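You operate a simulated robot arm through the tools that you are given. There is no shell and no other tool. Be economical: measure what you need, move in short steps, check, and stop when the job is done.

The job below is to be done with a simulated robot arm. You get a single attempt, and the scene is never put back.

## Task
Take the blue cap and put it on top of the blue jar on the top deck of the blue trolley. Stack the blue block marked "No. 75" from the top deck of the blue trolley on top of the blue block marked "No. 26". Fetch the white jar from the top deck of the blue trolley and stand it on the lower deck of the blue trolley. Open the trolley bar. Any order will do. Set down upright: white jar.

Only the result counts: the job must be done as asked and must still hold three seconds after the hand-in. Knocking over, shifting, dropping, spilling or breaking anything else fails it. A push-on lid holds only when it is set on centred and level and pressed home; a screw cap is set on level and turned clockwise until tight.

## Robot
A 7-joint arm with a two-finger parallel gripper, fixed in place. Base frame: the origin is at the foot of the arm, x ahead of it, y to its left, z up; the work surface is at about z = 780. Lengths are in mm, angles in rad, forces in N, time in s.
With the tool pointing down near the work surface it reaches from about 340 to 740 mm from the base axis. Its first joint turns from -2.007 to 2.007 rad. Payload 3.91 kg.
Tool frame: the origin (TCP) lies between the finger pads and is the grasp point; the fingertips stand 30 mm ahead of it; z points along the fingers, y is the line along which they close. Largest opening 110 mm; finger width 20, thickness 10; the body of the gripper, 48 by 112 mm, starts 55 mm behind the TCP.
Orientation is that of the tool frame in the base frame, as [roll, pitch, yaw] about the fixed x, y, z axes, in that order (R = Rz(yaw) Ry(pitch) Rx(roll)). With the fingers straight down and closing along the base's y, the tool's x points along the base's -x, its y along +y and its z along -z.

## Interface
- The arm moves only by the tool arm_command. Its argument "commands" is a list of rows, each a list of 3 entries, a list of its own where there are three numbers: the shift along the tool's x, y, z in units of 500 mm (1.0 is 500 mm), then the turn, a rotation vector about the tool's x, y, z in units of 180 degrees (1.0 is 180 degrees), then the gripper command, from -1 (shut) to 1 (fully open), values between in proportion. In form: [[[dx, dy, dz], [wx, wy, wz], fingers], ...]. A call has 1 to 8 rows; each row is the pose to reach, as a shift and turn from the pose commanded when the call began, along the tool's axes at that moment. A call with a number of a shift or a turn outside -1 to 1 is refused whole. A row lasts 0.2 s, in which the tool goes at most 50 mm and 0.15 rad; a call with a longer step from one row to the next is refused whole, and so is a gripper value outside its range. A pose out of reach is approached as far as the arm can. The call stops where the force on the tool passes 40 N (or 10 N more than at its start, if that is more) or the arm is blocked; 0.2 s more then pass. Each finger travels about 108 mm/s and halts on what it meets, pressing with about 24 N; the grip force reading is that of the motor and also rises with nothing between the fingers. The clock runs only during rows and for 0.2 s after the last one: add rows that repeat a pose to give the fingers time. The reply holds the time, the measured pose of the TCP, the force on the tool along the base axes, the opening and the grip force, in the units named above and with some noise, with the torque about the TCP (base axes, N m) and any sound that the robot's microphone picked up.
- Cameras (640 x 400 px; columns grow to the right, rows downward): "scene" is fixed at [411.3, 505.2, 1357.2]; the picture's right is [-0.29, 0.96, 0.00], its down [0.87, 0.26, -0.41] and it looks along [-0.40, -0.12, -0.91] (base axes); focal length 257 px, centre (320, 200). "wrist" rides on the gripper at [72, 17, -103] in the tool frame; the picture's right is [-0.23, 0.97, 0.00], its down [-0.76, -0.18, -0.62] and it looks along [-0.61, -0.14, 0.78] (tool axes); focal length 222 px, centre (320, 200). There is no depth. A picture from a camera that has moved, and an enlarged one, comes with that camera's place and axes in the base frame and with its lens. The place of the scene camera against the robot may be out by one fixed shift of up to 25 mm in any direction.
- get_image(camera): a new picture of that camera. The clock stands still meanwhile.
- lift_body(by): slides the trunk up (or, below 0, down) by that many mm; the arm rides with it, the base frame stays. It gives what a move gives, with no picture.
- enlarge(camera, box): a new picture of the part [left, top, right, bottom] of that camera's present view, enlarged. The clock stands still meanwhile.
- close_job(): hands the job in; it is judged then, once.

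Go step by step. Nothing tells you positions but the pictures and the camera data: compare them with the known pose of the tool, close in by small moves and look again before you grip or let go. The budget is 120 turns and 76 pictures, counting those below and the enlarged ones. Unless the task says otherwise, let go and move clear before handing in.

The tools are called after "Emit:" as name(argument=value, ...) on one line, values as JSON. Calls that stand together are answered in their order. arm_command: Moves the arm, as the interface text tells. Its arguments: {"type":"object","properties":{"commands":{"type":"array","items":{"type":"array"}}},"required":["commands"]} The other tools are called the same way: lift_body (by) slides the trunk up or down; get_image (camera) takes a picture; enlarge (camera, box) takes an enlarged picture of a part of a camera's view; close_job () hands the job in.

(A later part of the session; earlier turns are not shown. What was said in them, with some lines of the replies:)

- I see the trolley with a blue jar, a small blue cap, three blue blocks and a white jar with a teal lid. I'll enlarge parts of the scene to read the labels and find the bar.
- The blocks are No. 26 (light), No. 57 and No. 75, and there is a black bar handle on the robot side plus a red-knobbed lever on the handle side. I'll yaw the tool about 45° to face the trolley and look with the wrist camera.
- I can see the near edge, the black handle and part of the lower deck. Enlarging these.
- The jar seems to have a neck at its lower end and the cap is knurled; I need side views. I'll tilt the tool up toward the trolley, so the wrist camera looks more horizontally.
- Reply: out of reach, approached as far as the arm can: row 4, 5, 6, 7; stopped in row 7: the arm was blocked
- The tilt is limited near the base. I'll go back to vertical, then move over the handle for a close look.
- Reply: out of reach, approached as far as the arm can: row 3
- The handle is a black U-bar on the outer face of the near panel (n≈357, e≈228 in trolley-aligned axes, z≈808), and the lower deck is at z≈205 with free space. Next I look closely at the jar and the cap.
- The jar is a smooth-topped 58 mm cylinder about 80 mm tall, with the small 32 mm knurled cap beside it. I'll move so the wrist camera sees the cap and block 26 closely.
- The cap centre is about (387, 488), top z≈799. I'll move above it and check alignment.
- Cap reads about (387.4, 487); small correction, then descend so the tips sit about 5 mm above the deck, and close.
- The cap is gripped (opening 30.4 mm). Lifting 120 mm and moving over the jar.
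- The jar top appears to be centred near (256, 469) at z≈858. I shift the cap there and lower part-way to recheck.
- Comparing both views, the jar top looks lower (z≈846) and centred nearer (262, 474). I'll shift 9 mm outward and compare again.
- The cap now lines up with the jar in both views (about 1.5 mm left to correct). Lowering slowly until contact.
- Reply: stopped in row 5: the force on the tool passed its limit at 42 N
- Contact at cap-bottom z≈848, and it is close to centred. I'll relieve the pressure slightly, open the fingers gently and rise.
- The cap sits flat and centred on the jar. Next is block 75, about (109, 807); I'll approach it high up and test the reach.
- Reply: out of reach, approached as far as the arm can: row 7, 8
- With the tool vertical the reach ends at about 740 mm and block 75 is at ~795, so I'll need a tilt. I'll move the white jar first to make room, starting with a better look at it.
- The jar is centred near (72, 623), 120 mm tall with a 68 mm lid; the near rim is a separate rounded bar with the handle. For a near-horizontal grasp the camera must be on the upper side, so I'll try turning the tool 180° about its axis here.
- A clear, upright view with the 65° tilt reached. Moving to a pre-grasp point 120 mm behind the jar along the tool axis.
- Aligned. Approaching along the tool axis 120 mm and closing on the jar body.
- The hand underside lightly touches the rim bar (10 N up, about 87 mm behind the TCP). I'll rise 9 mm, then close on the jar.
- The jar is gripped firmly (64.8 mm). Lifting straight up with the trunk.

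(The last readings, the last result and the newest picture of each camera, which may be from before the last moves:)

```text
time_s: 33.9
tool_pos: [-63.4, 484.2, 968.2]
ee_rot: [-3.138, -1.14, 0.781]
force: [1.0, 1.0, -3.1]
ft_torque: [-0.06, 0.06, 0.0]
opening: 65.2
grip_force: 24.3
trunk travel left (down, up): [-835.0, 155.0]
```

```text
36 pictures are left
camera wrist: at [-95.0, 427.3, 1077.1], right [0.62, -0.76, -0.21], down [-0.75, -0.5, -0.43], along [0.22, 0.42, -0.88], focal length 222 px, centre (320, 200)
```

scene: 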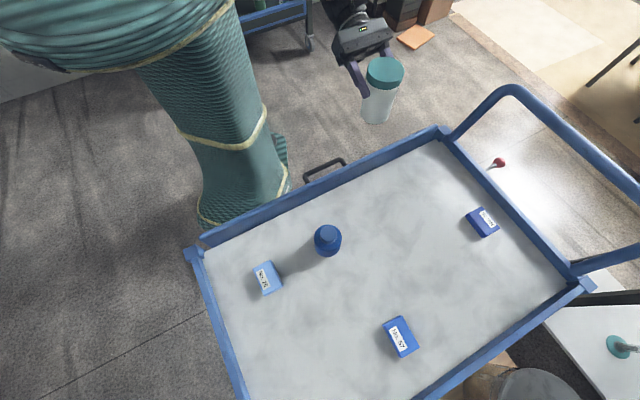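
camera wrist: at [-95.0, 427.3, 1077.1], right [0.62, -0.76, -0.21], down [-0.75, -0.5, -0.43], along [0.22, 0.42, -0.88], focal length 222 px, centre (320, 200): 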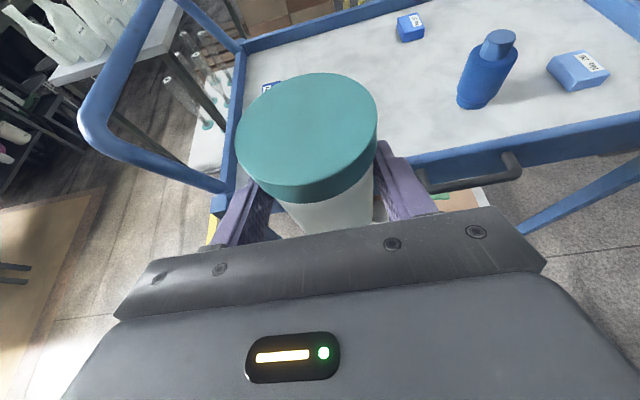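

Jar lifted and pulled clear outside the near edge (jar n≈310). Lowering the trunk in stages toward the lower deck.

Emit:
lift_body(by=-350)

Emit:
lift_body(by=-230)

Emit:
get_image(camera="wrist")

Emit:
get_image(camera="scene")

```text
time_s: 37.3
tool_pos: [-65.7, 483.5, 617.9]
ee_rot: [-3.141, -1.14, 0.787]
force: [-0.3, -0.2, -3.1]
ft_torque: [-0.03, -0.03, 0.03]
opening: 65.2
grip_force: 23.4
trunk travel left (down, up): [-485.0, 505.0]
```

```text
time_s: 39.7
tool_pos: [-66.5, 483.9, 389.6]
ee_rot: [-3.138, -1.143, 0.785]
force: [-0.3, -0.4, -1.8]
ft_torque: [-0.03, 0.06, -0.03]
opening: 65.3
grip_force: 24.1
trunk travel left (down, up): [-255.0, 735.0]
```

```text
35 pictures are left
camera wrist: at [-98.7, 426.5, 497.7], right [0.62, -0.75, -0.21], down [-0.75, -0.5, -0.43], along [0.22, 0.43, -0.88], focal length 222 px, centre (320, 200)
```

wrist: 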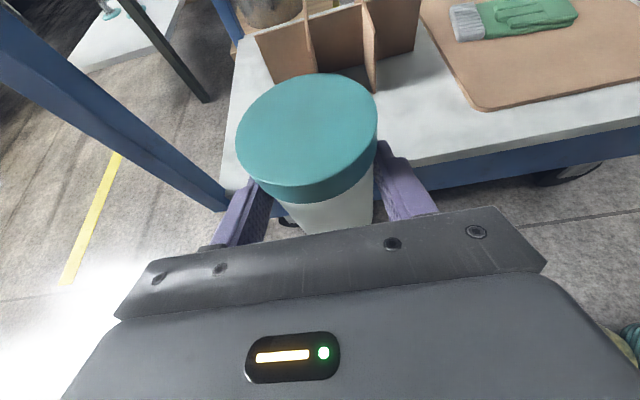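

```text
34 pictures are left
```

scene: 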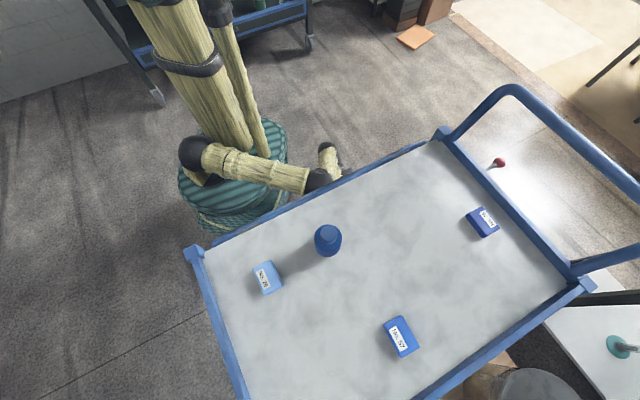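

The near rim bar looks changed and the forearm is beside it; I'll enlarge to check whether the arm touched the handle.

Emit:
enlarge(camera="scene", box=[170, 110, 470, 290])

```text
2.13 times, centred on (320, 200) of scene
camera zoom: at [411.3, 505.2, 1357.2], right [-0.29, 0.96, 0.0], down [0.87, 0.26, -0.41], along [-0.4, -0.12, -0.91], focal length 548 px, centre (320, 200)
```

zoom: 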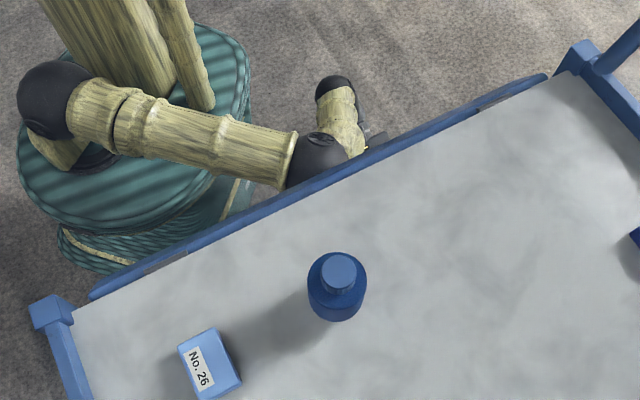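

The bar has swung down: the elbow pushed its handle during the descent, and nothing on the deck moved. To pull the elbow away from the trolley I'll lower the hand relative to the trunk, then raise the trunk by the same amount.

Emit:
arm_command(commands=[[[-0.068, 0, 0.031], [0, 0, 0], -1], [[-0.137, 0, 0.062], [0, 0, 0], -1], [[-0.205, 0, 0.093], [0, 0, 0], -1], [[-0.273, 0, 0.1245], [0, 0, 0], -1], [[-0.273, 0, 0.1245], [0, 0, 0], -1]])

Emit:
enlarge(camera="scene", box=[170, 110, 470, 290])

```text
time_s: 41.1
tool_pos: [-58.5, 522.7, 287.8]
ee_rot: [-2.95, -1.209, 0.609]
force: [0.6, 0.5, -2.7]
ft_torque: [-0.06, 0.06, -0.01]
opening: 65.4
grip_force: 24.5
trunk travel left (down, up): [-255.0, 735.0]
stopped in row 5: the arm was blocked; the commanded pose is now the measured one
```

```text
2.13 times, centred on (320, 200) of scene
camera zoom: at [411.3, 505.2, 1357.2], right [-0.29, 0.96, 0.0], down [0.87, 0.26, -0.41], along [-0.4, -0.12, -0.91], focal length 548 px, centre (320, 200)
```

zoom: 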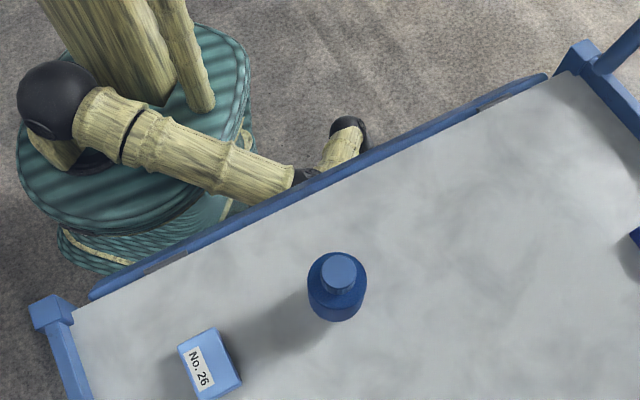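

The arm got blocked with the elbow near the bar, so I'll retrace to the previous pose rather than force anything.

Emit:
arm_command(commands=[[[0.0425, 0.0074, -0.0335], [-0.0022, -0.0058, -0.0048], -1], [[0.085, 0.0147, -0.067], [-0.0045, -0.0116, -0.0097], -1], [[0.1275, 0.022, -0.1], [-0.0067, -0.0174, -0.0145], -1], [[0.17, 0.0294, -0.134], [-0.0089, -0.0232, -0.0194], -1], [[0.17, 0.0294, -0.134], [-0.0089, -0.0232, -0.0194], -1]])

Emit:
enlarge(camera="scene", box=[170, 60, 470, 290])

```text
time_s: 42.3
tool_pos: [-68.1, 483.1, 387.7]
ee_rot: [3.137, -1.138, 0.79]
force: [0.0, -0.3, -2.9]
ft_torque: [-0.03, 0.04, 0.0]
opening: 65.2
grip_force: 24.0
trunk travel left (down, up): [-255.0, 735.0]
```

```text
1.74 times, centred on (320, 175) of scene
camera zoom: at [411.3, 505.2, 1357.2], right [-0.29, 0.96, 0.0], down [0.87, 0.26, -0.41], along [-0.4, -0.12, -0.91], focal length 447 px, centre (320, 244)
```

zoom: 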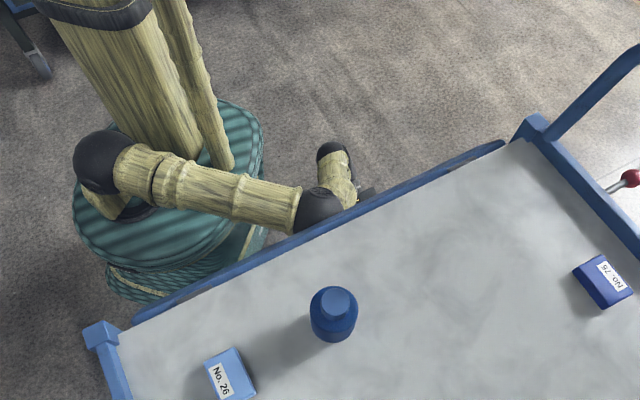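

Back at the earlier pose. I'll shift along the trolley side (+e 90 mm), which stretches the arm and should draw the elbow off the bar.

Emit:
arm_command(commands=[[[0, -0.06, 0], [0, 0, 0], -1], [[0, -0.12, 0], [0, 0, 0], -1], [[0, -0.18, 0], [0, 0, 0], -1], [[0, -0.18, 0], [0, 0, 0], -1]])

Emit:
enlarge(camera="scene", box=[170, 60, 470, 290])

```text
time_s: 43.3
tool_pos: [-130.9, 548.2, 388.7]
ee_rot: [3.136, -1.14, 0.791]
force: [0.5, -0.2, -2.7]
ft_torque: [-0.04, 0.04, 0.02]
opening: 65.3
grip_force: 24.0
trunk travel left (down, up): [-255.0, 735.0]
```

```text
1.74 times, centred on (320, 175) of scene
camera zoom: at [411.3, 505.2, 1357.2], right [-0.29, 0.96, 0.0], down [0.87, 0.26, -0.41], along [-0.4, -0.12, -0.91], focal length 447 px, centre (320, 244)
```

zoom: 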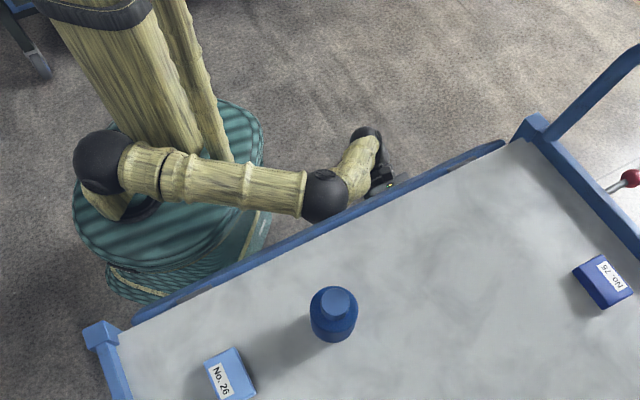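

Elbow is freer now. I'll raise the trunk 150 mm and then lower the hand by the same amount, so that the upper arm slopes down and the elbow comes in.

Emit:
lift_body(by=150)

Emit:
arm_command(commands=[[[-0.068, 0, 0.031], [0, 0, 0], -1], [[-0.137, 0, 0.062], [0, 0, 0], -1], [[-0.205, 0, 0.093], [0, 0, 0], -1], [[-0.273, 0, 0.1245], [0, 0, 0], -1], [[-0.273, 0, 0.1245], [0, 0, 0], -1]])

Emit:
enlarge(camera="scene", box=[170, 60, 470, 290])

```text
time_s: 45.0
tool_pos: [-130.2, 547.6, 539.0]
ee_rot: [3.135, -1.139, 0.791]
force: [0.5, -0.3, -2.4]
ft_torque: [-0.03, 0.03, -0.03]
opening: 65.1
grip_force: 24.1
trunk travel left (down, up): [-405.0, 585.0]
```

```text
time_s: 46.5
tool_pos: [-117.8, 593.3, 446.1]
ee_rot: [-2.935, -1.194, 0.564]
force: [-0.9, -0.1, -3.4]
ft_torque: [-0.02, 0.01, 0.02]
opening: 65.2
grip_force: 23.6
trunk travel left (down, up): [-405.0, 585.0]
stopped in row 5: the arm was blocked; the commanded pose is now the measured one
```

```text
1.74 times, centred on (320, 175) of scene
camera zoom: at [411.3, 505.2, 1357.2], right [-0.29, 0.96, 0.0], down [0.87, 0.26, -0.41], along [-0.4, -0.12, -0.91], focal length 447 px, centre (320, 244)
```

zoom: 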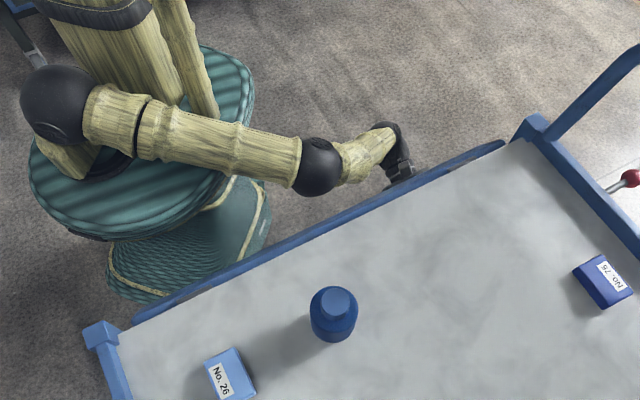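

That stop was a joint limit, not contact (the elbow is well clear in the picture). Restoring the straight pose, then lowering by trunk only.

Emit:
arm_command(commands=[[[0.037, 0.0084, -0.0362], [-0.0002, -0.0048, -0.0064], -1], [[0.0743, 0.0168, -0.0724], [-0.0004, -0.0096, -0.0128], -1], [[0.1115, 0.0252, -0.1086], [-0.0005, -0.0144, -0.0193], -1], [[0.1486, 0.0336, -0.1448], [-0.0007, -0.0192, -0.0257], -1], [[0.1486, 0.0336, -0.1448], [-0.0007, -0.0192, -0.0257], -1]])

Emit:
lift_body(by=-160)

Emit:
get_image(camera="wrist")

```text
time_s: 47.6
tool_pos: [-131.0, 545.6, 538.6]
ee_rot: [3.134, -1.141, 0.794]
force: [0.3, 0.7, -1.4]
ft_torque: [-0.05, 0.03, 0.0]
opening: 65.4
grip_force: 24.2
trunk travel left (down, up): [-405.0, 585.0]
```

```text
time_s: 49.5
tool_pos: [-131.5, 546.2, 378.5]
ee_rot: [3.135, -1.139, 0.793]
force: [0.0, -0.5, -2.7]
ft_torque: [-0.05, 0.02, 0.02]
opening: 65.1
grip_force: 23.8
trunk travel left (down, up): [-245.0, 745.0]
```

```text
28 pictures are left
camera wrist: at [-163.7, 489.7, 486.7], right [0.62, -0.75, -0.2], down [-0.75, -0.5, -0.43], along [0.22, 0.42, -0.88], focal length 222 px, centre (320, 200)
```

wrist: 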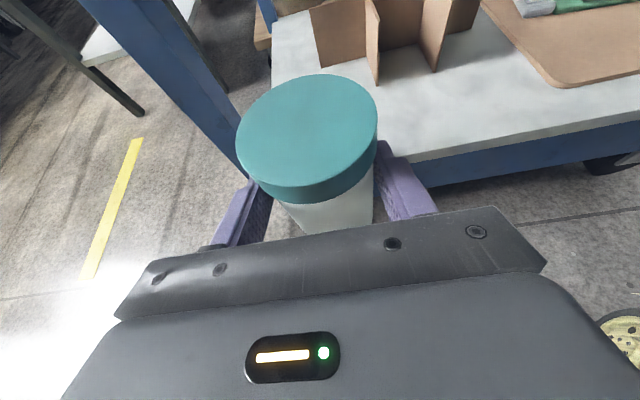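

The lower deck is about z≈245 with free space in front of the wooden divider. Inserting the jar 145 mm inward and 50 mm away from the post.

Emit:
arm_command(commands=[[[0.03, 0.025, 0.066], [0, 0, 0], -1], [[0.06, 0.049, 0.132], [0, 0, 0], -1], [[0.09, 0.074, 0.198], [0, 0, 0], -1], [[0.1204, 0.098, 0.264], [0, 0, 0], -1], [[0.1204, 0.098, 0.264], [0, 0, 0], -1]])

Emit:
get_image(camera="wrist")

Emit:
enlarge(camera="scene", box=[170, 60, 470, 290])

```text
time_s: 50.7
tool_pos: [6.1, 615.0, 376.7]
ee_rot: [3.134, -1.14, 0.795]
force: [-0.5, -0.1, -2.8]
ft_torque: [-0.05, 0.05, -0.01]
opening: 65.2
grip_force: 24.2
trunk travel left (down, up): [-245.0, 745.0]
```

```text
27 pictures are left
camera wrist: at [-26.3, 557.6, 486.0], right [0.62, -0.75, -0.2], down [-0.75, -0.5, -0.43], along [0.22, 0.42, -0.88], focal length 222 px, centre (320, 200)
```

wrist: 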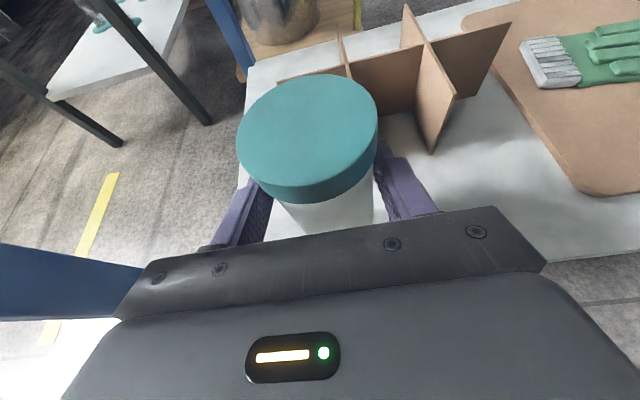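

```text
1.74 times, centred on (320, 175) of scene
camera zoom: at [411.3, 505.2, 1357.2], right [-0.29, 0.96, 0.0], down [0.87, 0.26, -0.41], along [-0.4, -0.12, -0.91], focal length 447 px, centre (320, 244)
```

zoom: 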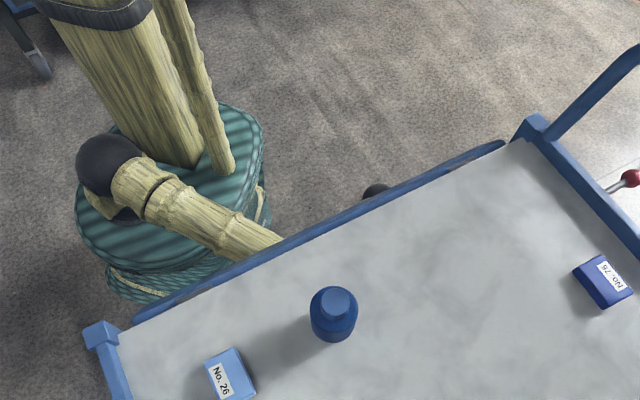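

Inserted without contact. Lowering with the trunk 25 mm, then small arm steps until touch-down.

Emit:
lift_body(by=-25)

Emit:
arm_command(commands=[[[-0.0091, 0, 0.0042], [0, 0, 0], -1], [[-0.0182, 0, 0.0083], [0, 0, 0], -1], [[-0.0273, 0, 0.0125], [0, 0, 0], -1], [[-0.0364, 0, 0.0166], [0, 0, 0], -1], [[-0.0455, 0, 0.0208], [0, 0, 0], -1], [[-0.0546, 0, 0.0249], [0, 0, 0], -1]])

```text
time_s: 51.4
tool_pos: [6.7, 614.1, 352.0]
ee_rot: [3.135, -1.142, 0.794]
force: [-0.2, -0.2, -3.1]
ft_torque: [-0.05, 0.04, -0.03]
opening: 64.9
grip_force: 23.4
trunk travel left (down, up): [-220.0, 770.0]
```

```text
time_s: 52.8
tool_pos: [5.8, 614.7, 325.5]
ee_rot: [-3.14, -1.146, 0.785]
force: [-0.5, -1.7, 17.9]
ft_torque: [0.05, -0.46, -0.03]
opening: 65.6
grip_force: 24.2
trunk travel left (down, up): [-220.0, 770.0]
```

Touch-down at z≈246 (18 N). Relieving slightly, opening, then checking before retreat.

Emit:
arm_command(commands=[[[0.0055, 0, -0.0025], [0, 0, 0], -1], [[0.0055, 0, -0.0025], [0, 0, 0], 0.3], [[0.0055, 0, -0.0025], [0, 0, 0], 0.6], [[0.0055, 0, -0.0025], [0, 0, 0], 1], [[0.0055, 0, -0.0025], [0, 0, 0], 1]])

Emit:
get_image(camera="wrist")

```text
time_s: 54.0
tool_pos: [6.8, 615.4, 324.7]
ee_rot: [3.135, -1.14, 0.793]
force: [0.2, 0.8, -0.3]
ft_torque: [0.01, -0.01, 0.01]
opening: 109.8
grip_force: 0.1
trunk travel left (down, up): [-220.0, 770.0]
```

```text
25 pictures are left
camera wrist: at [-26.2, 557.9, 434.0], right [0.62, -0.75, -0.2], down [-0.75, -0.5, -0.43], along [0.22, 0.42, -0.88], focal length 222 px, centre (320, 200)
```

wrist: 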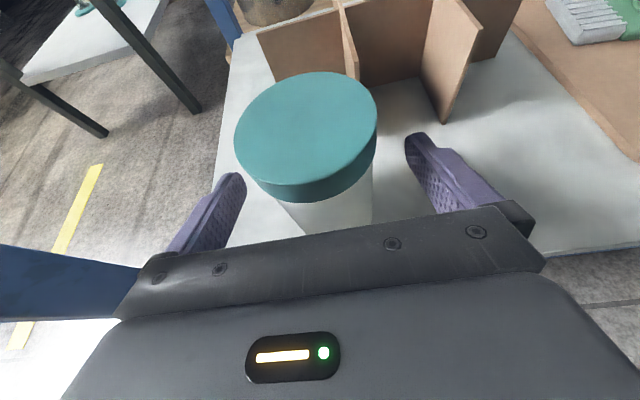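

The jar stands upright on the lower deck. Retreating along the tool axis and shifting away along the side, then looking.

Emit:
arm_command(commands=[[[0, 0, -0.09], [0, 0, 0], 1], [[0, 0, -0.18], [0, 0, 0], 1], [[0, -0.03, -0.26], [0, 0, 0], 1], [[0, -0.1, -0.3], [0, 0, 0], 1], [[0, -0.1, -0.3], [0, 0, 0], 1]])

Emit:
get_image(camera="wrist")

```text
time_s: 55.2
tool_pos: [-123.7, 555.3, 388.7]
ee_rot: [3.136, -1.138, 0.796]
force: [0.9, 0.3, 0.1]
ft_torque: [-0.02, 0.0, -0.01]
opening: 109.8
grip_force: 0.1
trunk travel left (down, up): [-220.0, 770.0]
```

```text
24 pictures are left
camera wrist: at [-156.4, 498.3, 498.0], right [0.62, -0.75, -0.2], down [-0.75, -0.5, -0.43], along [0.22, 0.42, -0.88], focal length 222 px, centre (320, 200)
```

wrist: 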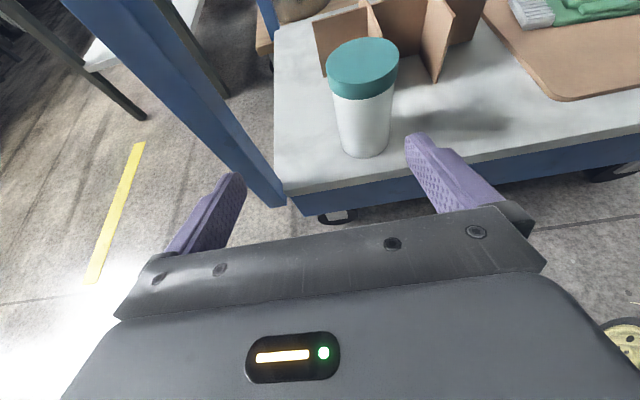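

Jar is upright. I'll back off another 40 mm and raise the trunk in stages, checking the bar on the way.

Emit:
arm_command(commands=[[[-0.033, 0, -0.073], [0, 0, 0], 1], [[-0.033, 0, -0.073], [0, 0, 0], 1]])

Emit:
lift_body(by=330)

Emit:
get_image(camera="wrist")

Emit:
get_image(camera="scene")

```text
time_s: 55.8
tool_pos: [-153.7, 524.8, 387.8]
ee_rot: [3.135, -1.141, 0.793]
force: [0.6, 0.0, 0.4]
ft_torque: [0.0, -0.02, 0.0]
opening: 109.9
grip_force: 0.0
trunk travel left (down, up): [-220.0, 770.0]
```

```text
time_s: 59.0
tool_pos: [-151.9, 526.4, 717.3]
ee_rot: [3.136, -1.139, 0.792]
force: [0.2, 0.6, -0.4]
ft_torque: [0.0, -0.02, -0.04]
opening: 109.8
grip_force: 0.0
trunk travel left (down, up): [-550.0, 440.0]
```

```text
23 pictures are left
camera wrist: at [-185.4, 468.3, 825.9], right [0.62, -0.75, -0.2], down [-0.75, -0.5, -0.43], along [0.22, 0.42, -0.88], focal length 222 px, centre (320, 200)
```

wrist: 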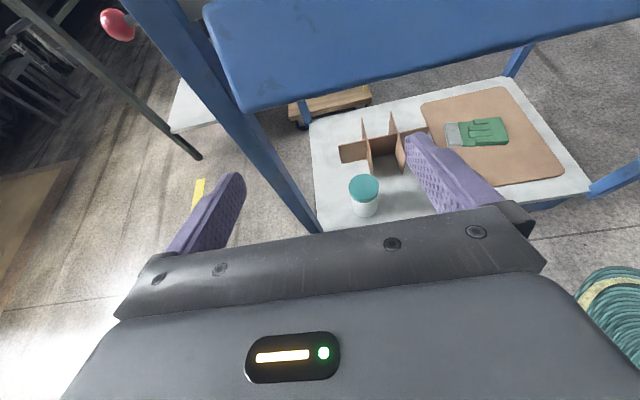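

```text
22 pictures are left
```

scene: 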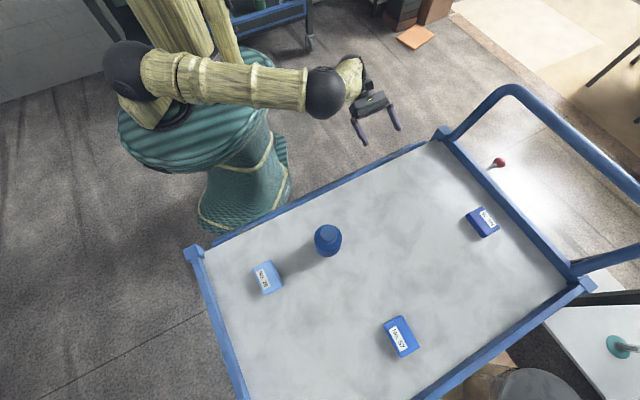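

The bar hangs fully down (open), the jar stands on the lower deck. Now raising for block 75 and reducing the tilt to 35°.

Emit:
lift_body(by=190)

Emit:
arm_command(commands=[[[0.08, 0, -0.037], [0, 0, 0], 0.5], [[0.164, 0, -0.0747], [0, 0, 0], 0.5], [[0.164, 0, -0.0747], [0, -0.043, 0], 0.5], [[0.164, 0, -0.0747], [0, -0.086, 0], 0.5], [[0.164, 0, -0.0747], [0, -0.129, 0], 0.5], [[0.164, 0, -0.0747], [0, -0.169, 0], 0.5], [[0.164, 0, -0.0747], [0, -0.169, 0], 0.5]])

```text
time_s: 61.1
tool_pos: [-152.4, 526.4, 906.6]
ee_rot: [3.136, -1.14, 0.795]
force: [-0.5, 0.3, -0.2]
ft_torque: [-0.02, -0.01, 0.03]
opening: 110.0
grip_force: 0.0
trunk travel left (down, up): [-740.0, 250.0]
```

```text
time_s: 62.7
tool_pos: [-152.1, 526.7, 997.5]
ee_rot: [3.14, -0.607, 0.789]
force: [0.0, 0.6, 0.1]
ft_torque: [-0.01, 0.0, 0.05]
opening: 82.3
grip_force: 0.1
trunk travel left (down, up): [-740.0, 250.0]
```

Emit:
arm_command(commands=[[[0.062, -0.003, 0.0586], [0, 0, 0], 0.5], [[0.124, -0.006, 0.117], [0, 0, 0], 0.5], [[0.186, -0.009, 0.176], [0, 0, 0], 0.5], [[0.248, -0.012, 0.234], [0, 0, 0], 0.5], [[0.31, -0.015, 0.293], [0, 0, 0], 0.5], [[0.372, -0.018, 0.351], [0, 0, 0], 0.5], [[0.433, -0.02, 0.41], [0, 0, 0], 0.5], [[0.433, -0.02, 0.41], [0, 0, 0], 0.5]])

Emit:
get_image(camera="wrist")

```text
time_s: 64.5
tool_pos: [48.4, 739.1, 950.8]
ee_rot: [3.139, -0.609, 0.791]
force: [-0.1, 0.1, -0.8]
ft_torque: [-0.02, 0.01, -0.04]
opening: 82.7
grip_force: 0.0
trunk travel left (down, up): [-740.0, 250.0]
```

```text
21 pictures are left
camera wrist: at [60.8, 727.1, 1078.2], right [0.56, -0.82, -0.13], down [-0.82, -0.57, 0.07], along [-0.13, 0.06, -0.99], focal length 222 px, centre (320, 200)
```

wrist: 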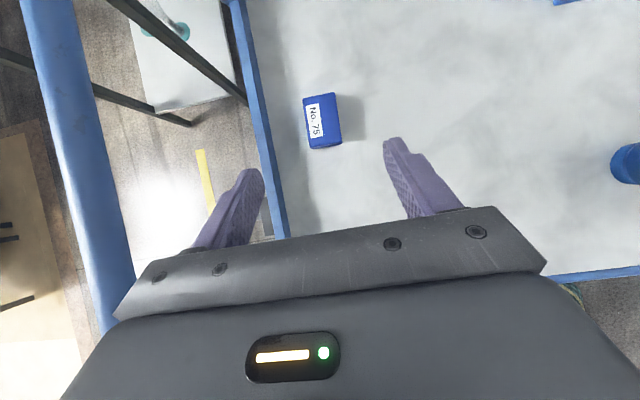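

Emit:
enlarge(camera="wrist", box=[260, 70, 400, 170])

```text
4.00 times, centred on (330, 120) of wrist
camera zoom: at [60.8, 727.1, 1078.2], right [0.56, -0.82, -0.13], down [-0.82, -0.57, 0.07], along [-0.13, 0.06, -0.99], focal length 888 px, centre (280, 520)
```

zoom: 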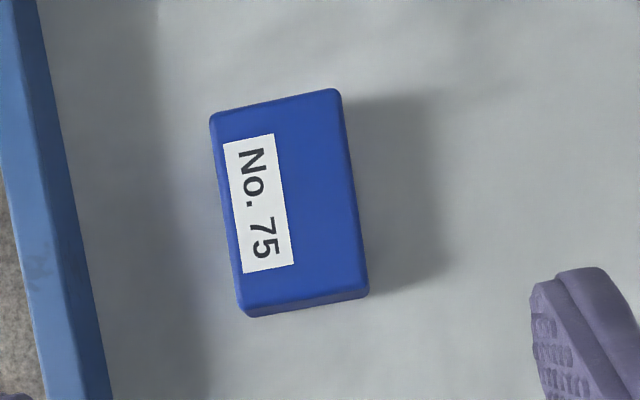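

Block 75 is 60×40 mm, its long axis along the tool direction, centred near (105, 797). Descending to a hover above it.

Emit:
arm_command(commands=[[[0.003, 0, 0.076], [0, 0, 0], 0.4], [[0.006, 0, 0.152], [0, 0, 0], 0.4], [[0.0086, 0, 0.228], [0, 0, 0], 0.4], [[0.0086, 0, 0.228], [0, 0, 0], 0.4]])

Emit:
get_image(camera="wrist")

```text
time_s: 65.5
tool_pos: [92.7, 774.6, 870.6]
ee_rot: [3.138, -0.61, 0.791]
force: [-0.3, -0.8, -0.1]
ft_torque: [-0.03, 0.03, 0.0]
opening: 77.0
grip_force: 0.1
out of reach, approached as far as the arm can: row 3, 4
trunk travel left (down, up): [-740.0, 250.0]
```

```text
19 pictures are left
camera wrist: at [104.1, 761.8, 996.3], right [0.56, -0.82, -0.13], down [-0.82, -0.57, 0.07], along [-0.13, 0.06, -0.99], focal length 222 px, centre (320, 200)
```

wrist: 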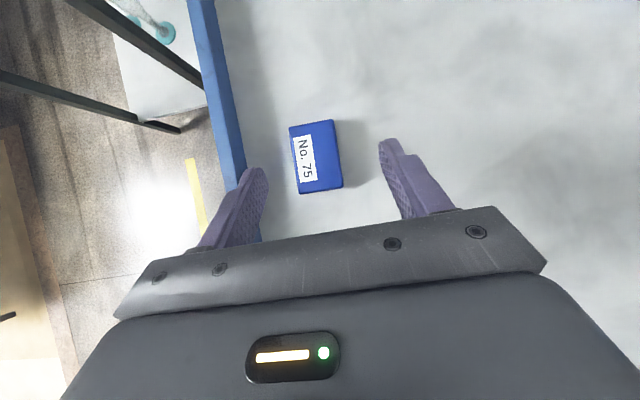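

The reach falls ~14 mm short at 35°, so I'll increase the tilt to 48° and check.

Emit:
arm_command(commands=[[[0, 0, 0], [0, 0.036, 0], 0.4], [[0, 0, 0], [0, 0.0722, 0], 0.4], [[0, 0, 0], [0, 0.0722, 0], 0.4], [[0, 0, 0], [0, 0.0722, 0], 0.4]])

Emit:
enlarge(camera="wrist", box=[220, 80, 420, 220])

```text
time_s: 66.5
tool_pos: [92.5, 774.0, 870.3]
ee_rot: [3.139, -0.838, 0.792]
force: [-0.2, 0.4, -0.1]
ft_torque: [-0.01, 0.0, 0.02]
opening: 76.9
grip_force: 0.2
trunk travel left (down, up): [-740.0, 250.0]
```

```text
2.86 times, centred on (320, 150) of wrist
camera zoom: at [86.1, 742.2, 993.8], right [0.58, -0.79, -0.17], down [-0.81, -0.56, -0.15], along [0.02, 0.22, -0.97], focal length 635 px, centre (320, 343)
```

zoom: 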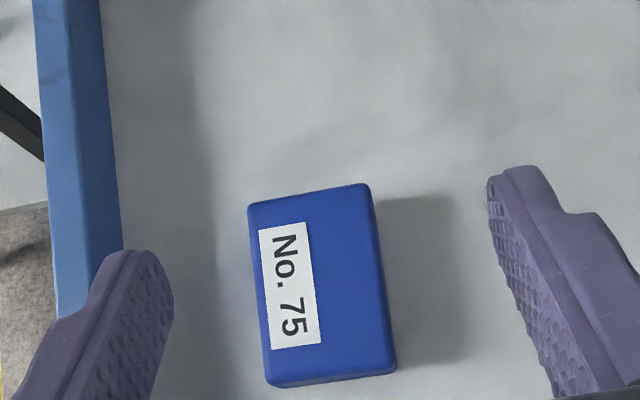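

Reach is fine now; block centre confirmed at about (105, 796.5). Side-stepping, descending so the tips stay ~3 mm above the deck, and closing.

Emit:
arm_command(commands=[[[0.0092, -0.013, 0.0103], [0, 0, 0], 0.2], [[-0.034, -0.013, 0.049], [0, 0, 0], 0.2], [[-0.0774, -0.013, 0.0883], [0, 0, 0], 0.2], [[-0.0774, -0.013, 0.0883], [0, 0, 0], 0.2], [[-0.0774, -0.013, 0.0883], [0, 0, 0], -1], [[-0.0774, -0.013, 0.0883], [0, 0, 0], -1], [[-0.0774, -0.013, 0.0883], [0, 0, 0], -1]])

Emit:
get_image(camera="wrist")

```text
time_s: 68.1
tool_pos: [100.9, 779.2, 819.7]
ee_rot: [3.137, -0.836, 0.79]
force: [0.0, 0.9, -0.4]
ft_torque: [0.02, -0.02, 0.03]
opening: 41.0
grip_force: 23.7
out of reach, approached as far as the arm can: row 3, 4, 5, 6, 7
trunk travel left (down, up): [-740.0, 250.0]
```

```text
17 pictures are left
camera wrist: at [93.4, 746.7, 942.6], right [0.58, -0.8, -0.17], down [-0.81, -0.56, -0.15], along [0.02, 0.22, -0.97], focal length 222 px, centre (320, 200)
```

wrist: 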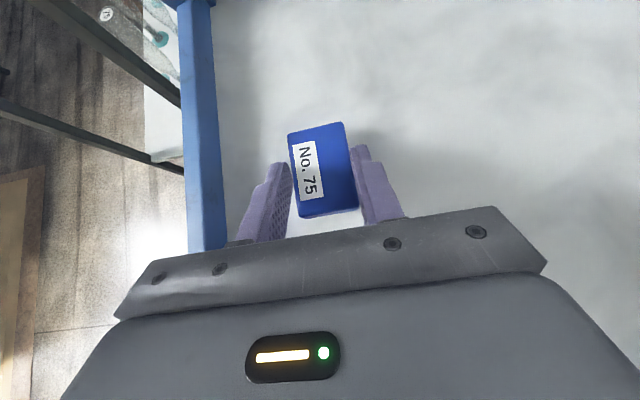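

Gripped at 41 mm, though 8 mm higher than planned. Lifting straight up gently with the trunk and checking the hold.

Emit:
lift_body(by=90)

Emit:
get_image(camera="wrist")

```text
time_s: 69.4
tool_pos: [100.5, 778.0, 909.6]
ee_rot: [3.137, -0.835, 0.79]
force: [0.3, -0.6, -0.6]
ft_torque: [0.0, -0.02, 0.01]
opening: 40.7
grip_force: 23.6
trunk travel left (down, up): [-830.0, 160.0]
```

```text
16 pictures are left
camera wrist: at [93.4, 746.8, 1032.5], right [0.58, -0.8, -0.17], down [-0.81, -0.56, -0.15], along [0.02, 0.22, -0.97], focal length 222 px, centre (320, 200)
```

wrist: 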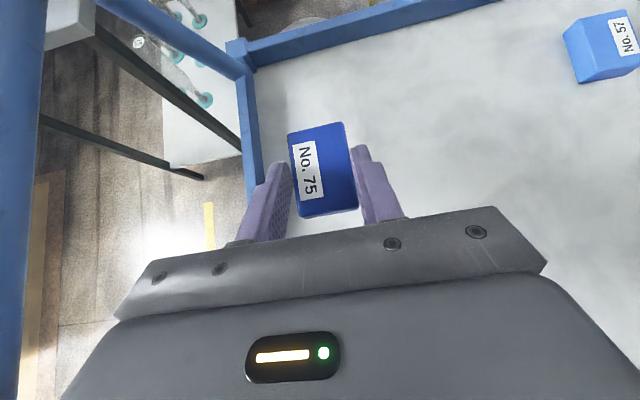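

The block is held and level. Carrying it at height toward block 26.

Emit:
arm_command(commands=[[[0.02, 0.07, -0.03], [0, 0, 0], -1], [[0.04, 0.15, -0.06], [0, 0, 0], -1], [[0.04, 0.235, -0.08], [0, 0, 0], -1], [[0.03, 0.32, -0.095], [0, 0, 0], -1], [[0.02, 0.405, -0.11], [0, 0, 0], -1], [[0.01, 0.49, -0.125], [0, 0, 0], -1], [[0.0, 0.575, -0.14], [0, 0, 0], -1], [[-0.0065, 0.66, -0.156], [0, 0, 0], -1]])

Emit:
arm_command(commands=[[[-0.015, 0.08, -0.016], [0, 0, 0], -1], [[-0.03, 0.16, -0.033], [0, 0, 0], -1], [[-0.045, 0.24, -0.05], [0, 0, 0], -1], [[-0.06, 0.28, -0.066], [0, 0, 0], -1], [[-0.06, 0.28, -0.066], [0, 0, 0], -1]])

Emit:
get_image(camera="wrist")

```text
time_s: 71.2
tool_pos: [294.3, 501.3, 965.9]
ee_rot: [3.138, -0.838, 0.789]
force: [0.6, 0.2, 0.4]
ft_torque: [-0.03, -0.01, 0.01]
opening: 40.9
grip_force: 24.1
trunk travel left (down, up): [-830.0, 160.0]
```

```text
time_s: 72.4
tool_pos: [363.3, 373.4, 960.4]
ee_rot: [3.138, -0.837, 0.792]
force: [0.0, -0.7, -0.9]
ft_torque: [0.01, 0.0, -0.01]
opening: 40.8
grip_force: 23.6
trunk travel left (down, up): [-830.0, 160.0]
```

```text
15 pictures are left
camera wrist: at [355.0, 341.6, 1083.6], right [0.58, -0.8, -0.17], down [-0.81, -0.56, -0.15], along [0.02, 0.22, -0.97], focal length 222 px, centre (320, 200)
```

wrist: 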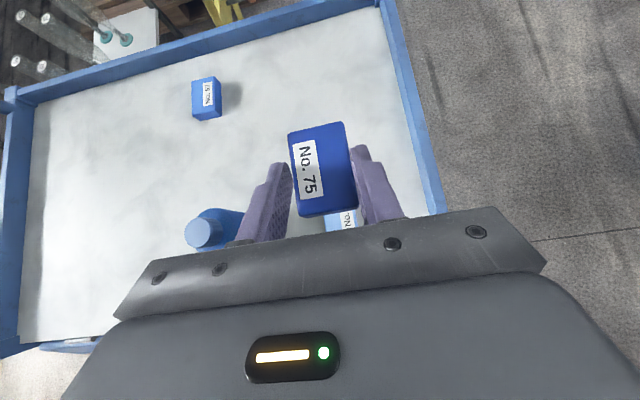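

Block 26 is just hidden behind the held block. Backing off 70 mm to see it.

Emit:
arm_command(commands=[[[-0.047, 0, -0.052], [0, 0, 0], -1], [[-0.094, 0, -0.104], [0, 0, 0], -1], [[-0.094, 0, -0.104], [0, 0, 0], -1]])

Emit:
enlarge(camera="wrist", box=[240, 90, 400, 230])

Emit:
enlarge(camera="scene", box=[220, 200, 360, 310])

```text
time_s: 73.2
tool_pos: [312.2, 323.4, 961.4]
ee_rot: [3.137, -0.836, 0.791]
force: [0.5, 0.1, -1.3]
ft_torque: [0.01, -0.02, 0.01]
opening: 40.8
grip_force: 24.1
trunk travel left (down, up): [-830.0, 160.0]
```

```text
2.86 times, centred on (320, 160) of wrist
camera zoom: at [306.2, 290.9, 1083.8], right [0.58, -0.8, -0.17], down [-0.81, -0.56, -0.15], along [0.02, 0.22, -0.97], focal length 635 px, centre (320, 314)
```

zoom: 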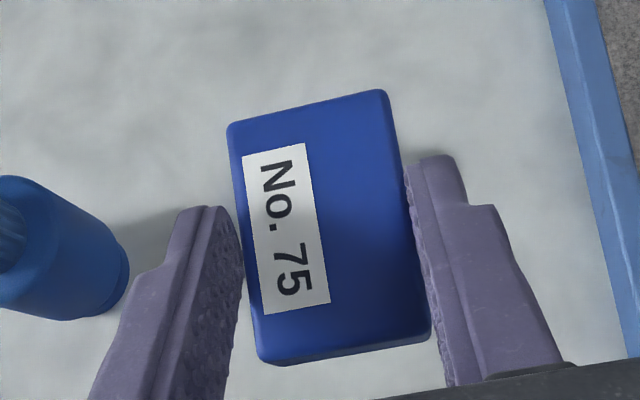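

```text
3.64 times, centred on (290, 255) of scene
camera zoom: at [411.3, 505.2, 1357.2], right [-0.29, 0.96, 0.0], down [0.87, 0.26, -0.41], along [-0.4, -0.12, -0.91], focal length 934 px, centre (429, 0)
```

zoom: 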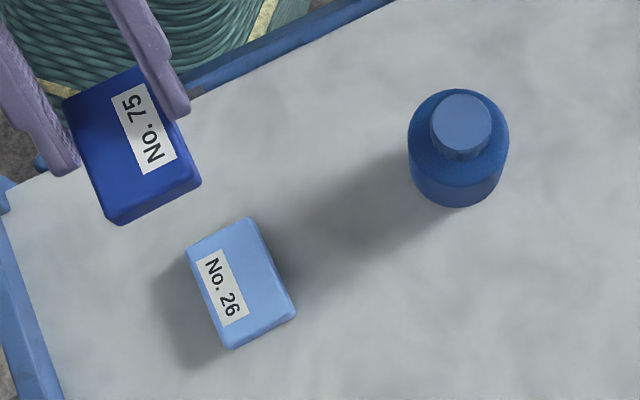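

Both blocks are visible in the scene picture and nearly parallel. Moving over block 26 (≈(359, 373)), then lowering with the trunk to leave a small gap.

Emit:
arm_command(commands=[[[0.035, -0.001, 0.038], [0, 0, 0], -1], [[0.0691, -0.003, 0.0763], [0, 0, 0], -1], [[0.0691, -0.003, 0.0763], [0, 0, 0], -1]])

Emit:
lift_body(by=-92)

Emit:
enlarge(camera="scene", box=[220, 220, 330, 310])

Emit:
enlarge(camera="wrist", box=[240, 90, 400, 230])

```text
time_s: 74.0
tool_pos: [348.0, 360.0, 960.8]
ee_rot: [3.138, -0.836, 0.786]
force: [0.9, 0.6, -1.3]
ft_torque: [0.03, 0.0, -0.01]
opening: 40.8
grip_force: 24.3
trunk travel left (down, up): [-830.0, 160.0]
```

```text
time_s: 75.2
tool_pos: [347.7, 360.3, 868.1]
ee_rot: [3.137, -0.837, 0.789]
force: [0.7, 1.2, -0.9]
ft_torque: [-0.01, 0.01, 0.01]
opening: 40.8
grip_force: 24.1
trunk travel left (down, up): [-738.0, 252.0]
```

```text
4.44 times, centred on (275, 265) of scene
camera zoom: at [411.3, 505.2, 1357.2], right [-0.29, 0.96, 0.0], down [0.87, 0.26, -0.41], along [-0.4, -0.12, -0.91], focal length 1142 px, centre (520, -89)
```

zoom: 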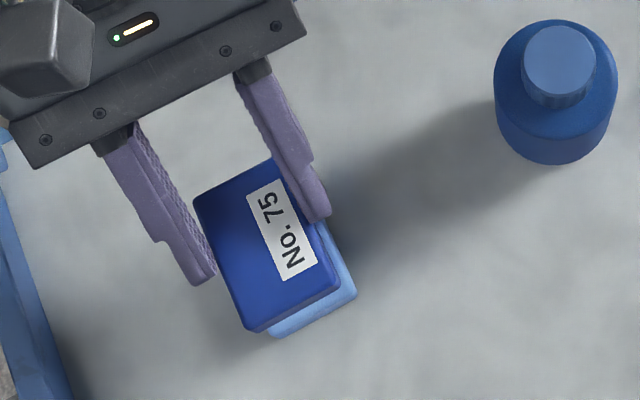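

```text
2.86 times, centred on (320, 160) of wrist
camera zoom: at [340.3, 328.7, 991.2], right [0.58, -0.8, -0.17], down [-0.81, -0.56, -0.15], along [0.02, 0.22, -0.97], focal length 635 px, centre (320, 314)
```

zoom: 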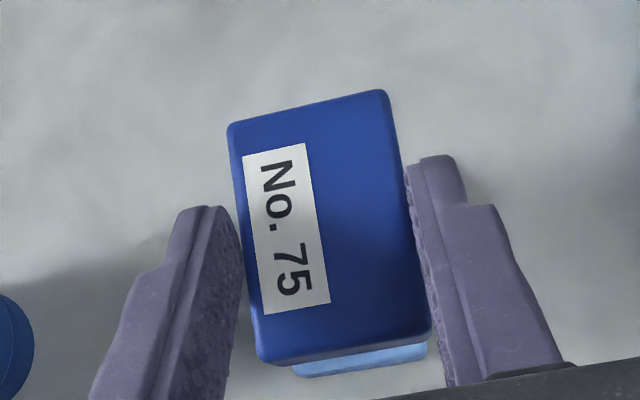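

Landing offset computed from both views: move about −2.3 mm inward and +2.5 mm sideways, then lower in small steps.

Emit:
arm_command(commands=[[[-0.003, -0.005, -0.0034], [0, 0, 0], -1], [[-0.0178, -0.005, 0.01], [0, 0, 0], -1], [[-0.0267, -0.005, 0.018], [0, 0, 0], -1], [[-0.0297, -0.005, 0.0207], [0, 0, 0], -1], [[-0.0297, -0.005, 0.0207], [0, 0, 0], -1]])

Emit:
arm_command(commands=[[[-0.0022, 0, 0.002], [0, 0, 0], -1], [[-0.0044, 0, 0.004], [0, 0, 0], -1], [[-0.0044, 0, 0.004], [0, 0, 0], -1]])

```text
time_s: 76.4
tool_pos: [344.1, 360.1, 850.9]
ee_rot: [3.139, -0.836, 0.791]
force: [-0.1, 0.1, -0.5]
ft_torque: [-0.02, 0.01, 0.0]
opening: 40.9
grip_force: 24.1
trunk travel left (down, up): [-738.0, 252.0]
```

```text
time_s: 77.2
tool_pos: [344.6, 360.6, 847.1]
ee_rot: [3.137, -0.837, 0.791]
force: [0.9, -0.6, -0.5]
ft_torque: [-0.01, 0.01, -0.01]
opening: 40.7
grip_force: 24.2
trunk travel left (down, up): [-738.0, 252.0]
```

No contact yet at block bottom ≈807. Continuing in 1.5 mm steps.

Emit:
arm_command(commands=[[[-0.0022, 0, 0.002], [0, 0, 0], -1], [[-0.0044, 0, 0.004], [0, 0, 0], -1], [[-0.0044, 0, 0.004], [0, 0, 0], -1]])

Emit:
enlarge(camera="scene", box=[220, 220, 330, 310])

```text
time_s: 78.0
tool_pos: [344.3, 360.7, 845.1]
ee_rot: [3.14, -0.835, 0.79]
force: [0.7, -0.5, -0.1]
ft_torque: [0.02, 0.01, 0.03]
opening: 40.8
grip_force: 24.1
trunk travel left (down, up): [-738.0, 252.0]
```

```text
4.44 times, centred on (275, 265) of scene
camera zoom: at [411.3, 505.2, 1357.2], right [-0.29, 0.96, 0.0], down [0.87, 0.26, -0.41], along [-0.4, -0.12, -0.91], focal length 1142 px, centre (520, -89)
```

zoom: 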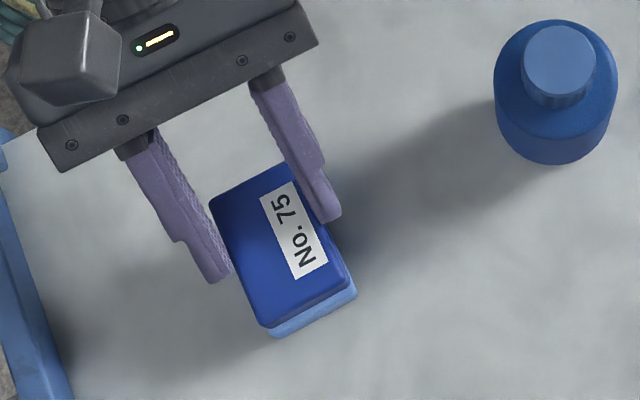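

Alignment looks good. Continuing down to contact.

Emit:
arm_command(commands=[[[-0.0022, 0, 0.002], [0, 0, 0], -1], [[-0.0044, 0, 0.004], [0, 0, 0], -1], [[-0.0067, 0, 0.006], [0, 0, 0], -1], [[-0.0089, 0, 0.008], [0, 0, 0], -1], [[-0.0089, 0, 0.008], [0, 0, 0], -1]])

```text
time_s: 79.2
tool_pos: [344.6, 361.9, 840.4]
ee_rot: [3.138, -0.839, 0.79]
force: [1.1, 0.4, 13.9]
ft_torque: [0.15, -0.15, -0.01]
opening: 40.7
grip_force: 24.1
trunk travel left (down, up): [-738.0, 252.0]
```

Contact with 14 N. Relieving slightly, opening, then looking before the retreat.

Emit:
arm_command(commands=[[[0.002, 0, -0.0018], [0, 0, 0], -1], [[0.002, 0, -0.0018], [0, 0, 0], -0.15], [[0.002, 0, -0.0018], [0, 0, 0], 0.1], [[0.002, 0, -0.0018], [0, 0, 0], 0.3], [[0.002, 0, -0.0018], [0, 0, 0], 0.3], [[0.002, 0, -0.06], [0, 0, 0], 0.3], [[0.002, 0, -0.14], [0, 0, 0], 0.3], [[0.002, 0, -0.2], [0, 0, 0], 0.3]])

Emit:
enlarge(camera="scene", box=[220, 220, 330, 310])

Emit:
get_image(camera="wrist")

```text
time_s: 81.0
tool_pos: [305.1, 323.6, 897.5]
ee_rot: [3.137, -0.837, 0.79]
force: [-0.3, 0.2, 0.1]
ft_torque: [0.02, 0.03, 0.03]
opening: 71.7
grip_force: 0.2
out of reach, approached as far as the arm can: row 8
trunk travel left (down, up): [-738.0, 252.0]
```

```text
4.44 times, centred on (275, 265) of scene
camera zoom: at [411.3, 505.2, 1357.2], right [-0.29, 0.96, 0.0], down [0.87, 0.26, -0.41], along [-0.4, -0.12, -0.91], focal length 1142 px, centre (520, -89)
```

zoom: 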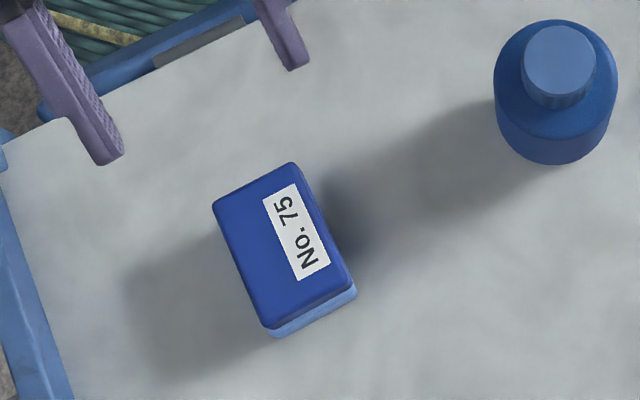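

```text
8 pictures are left
camera wrist: at [298.4, 292.8, 1019.6], right [0.58, -0.8, -0.17], down [-0.81, -0.56, -0.15], along [0.02, 0.22, -0.97], focal length 222 px, centre (320, 200)
```

wrist: 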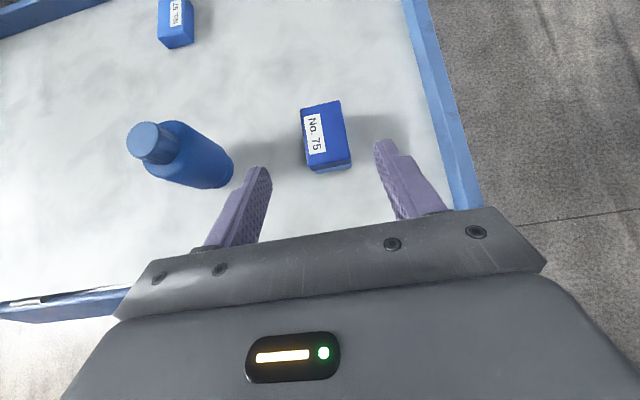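

The stack is neatly aligned. Raising clear and checking the bar state.

Emit:
lift_body(by=150)

Emit:
get_image(camera="scene")

Emit:
get_image(camera="wrist")

```text
time_s: 82.8
tool_pos: [306.0, 324.3, 1045.7]
ee_rot: [3.137, -0.835, 0.79]
force: [-0.1, 0.6, 0.5]
ft_torque: [0.02, 0.03, 0.05]
opening: 71.6
grip_force: 0.0
trunk travel left (down, up): [-888.0, 102.0]
```

```text
7 pictures are left
```

scene: 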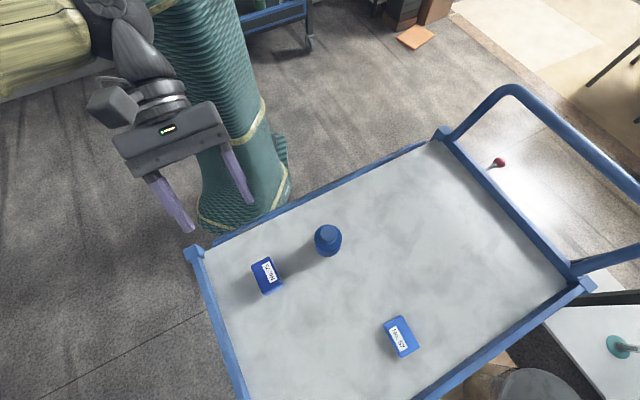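

```text
6 pictures are left
camera wrist: at [298.6, 292.9, 1169.4], right [0.58, -0.8, -0.17], down [-0.81, -0.56, -0.15], along [0.02, 0.22, -0.97], focal length 222 px, centre (320, 200)
```

wrist: 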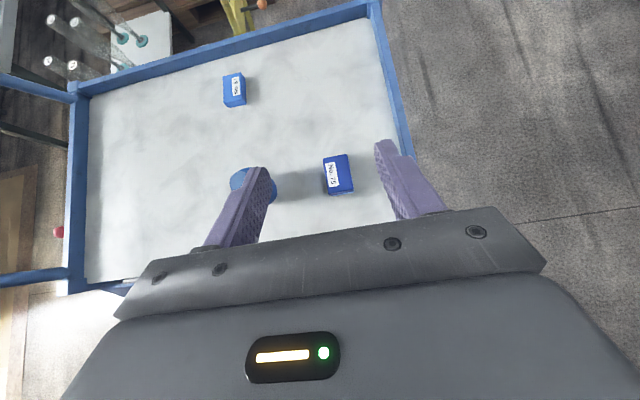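

Emit:
enlarge(camera="scene", box=[280, 110, 460, 220])

```text
3.56 times, centred on (370, 165) of scene
camera zoom: at [411.3, 505.2, 1357.2], right [-0.29, 0.96, 0.0], down [0.87, 0.26, -0.41], along [-0.4, -0.12, -0.91], focal length 913 px, centre (142, 324)
```

zoom: 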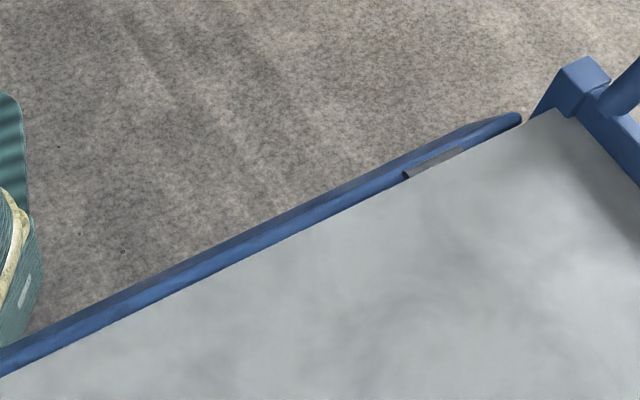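

The cap is on the blue jar, block 75 is on block 26, the white jar is upright on the lower deck, and the bar hangs fully down. The gripper is empty and clear, so I'm handing in.

Emit:
close_job()

```text
The job is handed in.
```

The job is handed in, with all four parts done in the last pictures; the hand-in gave no verdict.

- **Blue cap:** it sits flat and centred on the blue jar. The jar top showed no neck or thread, so I set it down and pressed lightly but did not turn it.
- **Block No. 75:** it is stacked on block No. 26, edges nearly flush.
- **White jar:** it stands upright on the lower deck, near the robot-side edge. I last saw it while raising the arm and have not touched it since.
- **Trolley bar:** it hangs down, which I judge to be fully open. The arm's elbow most likely pushed its handle while the jar was being lowered, so I did not open it on purpose. Nothing on the top deck shifted.
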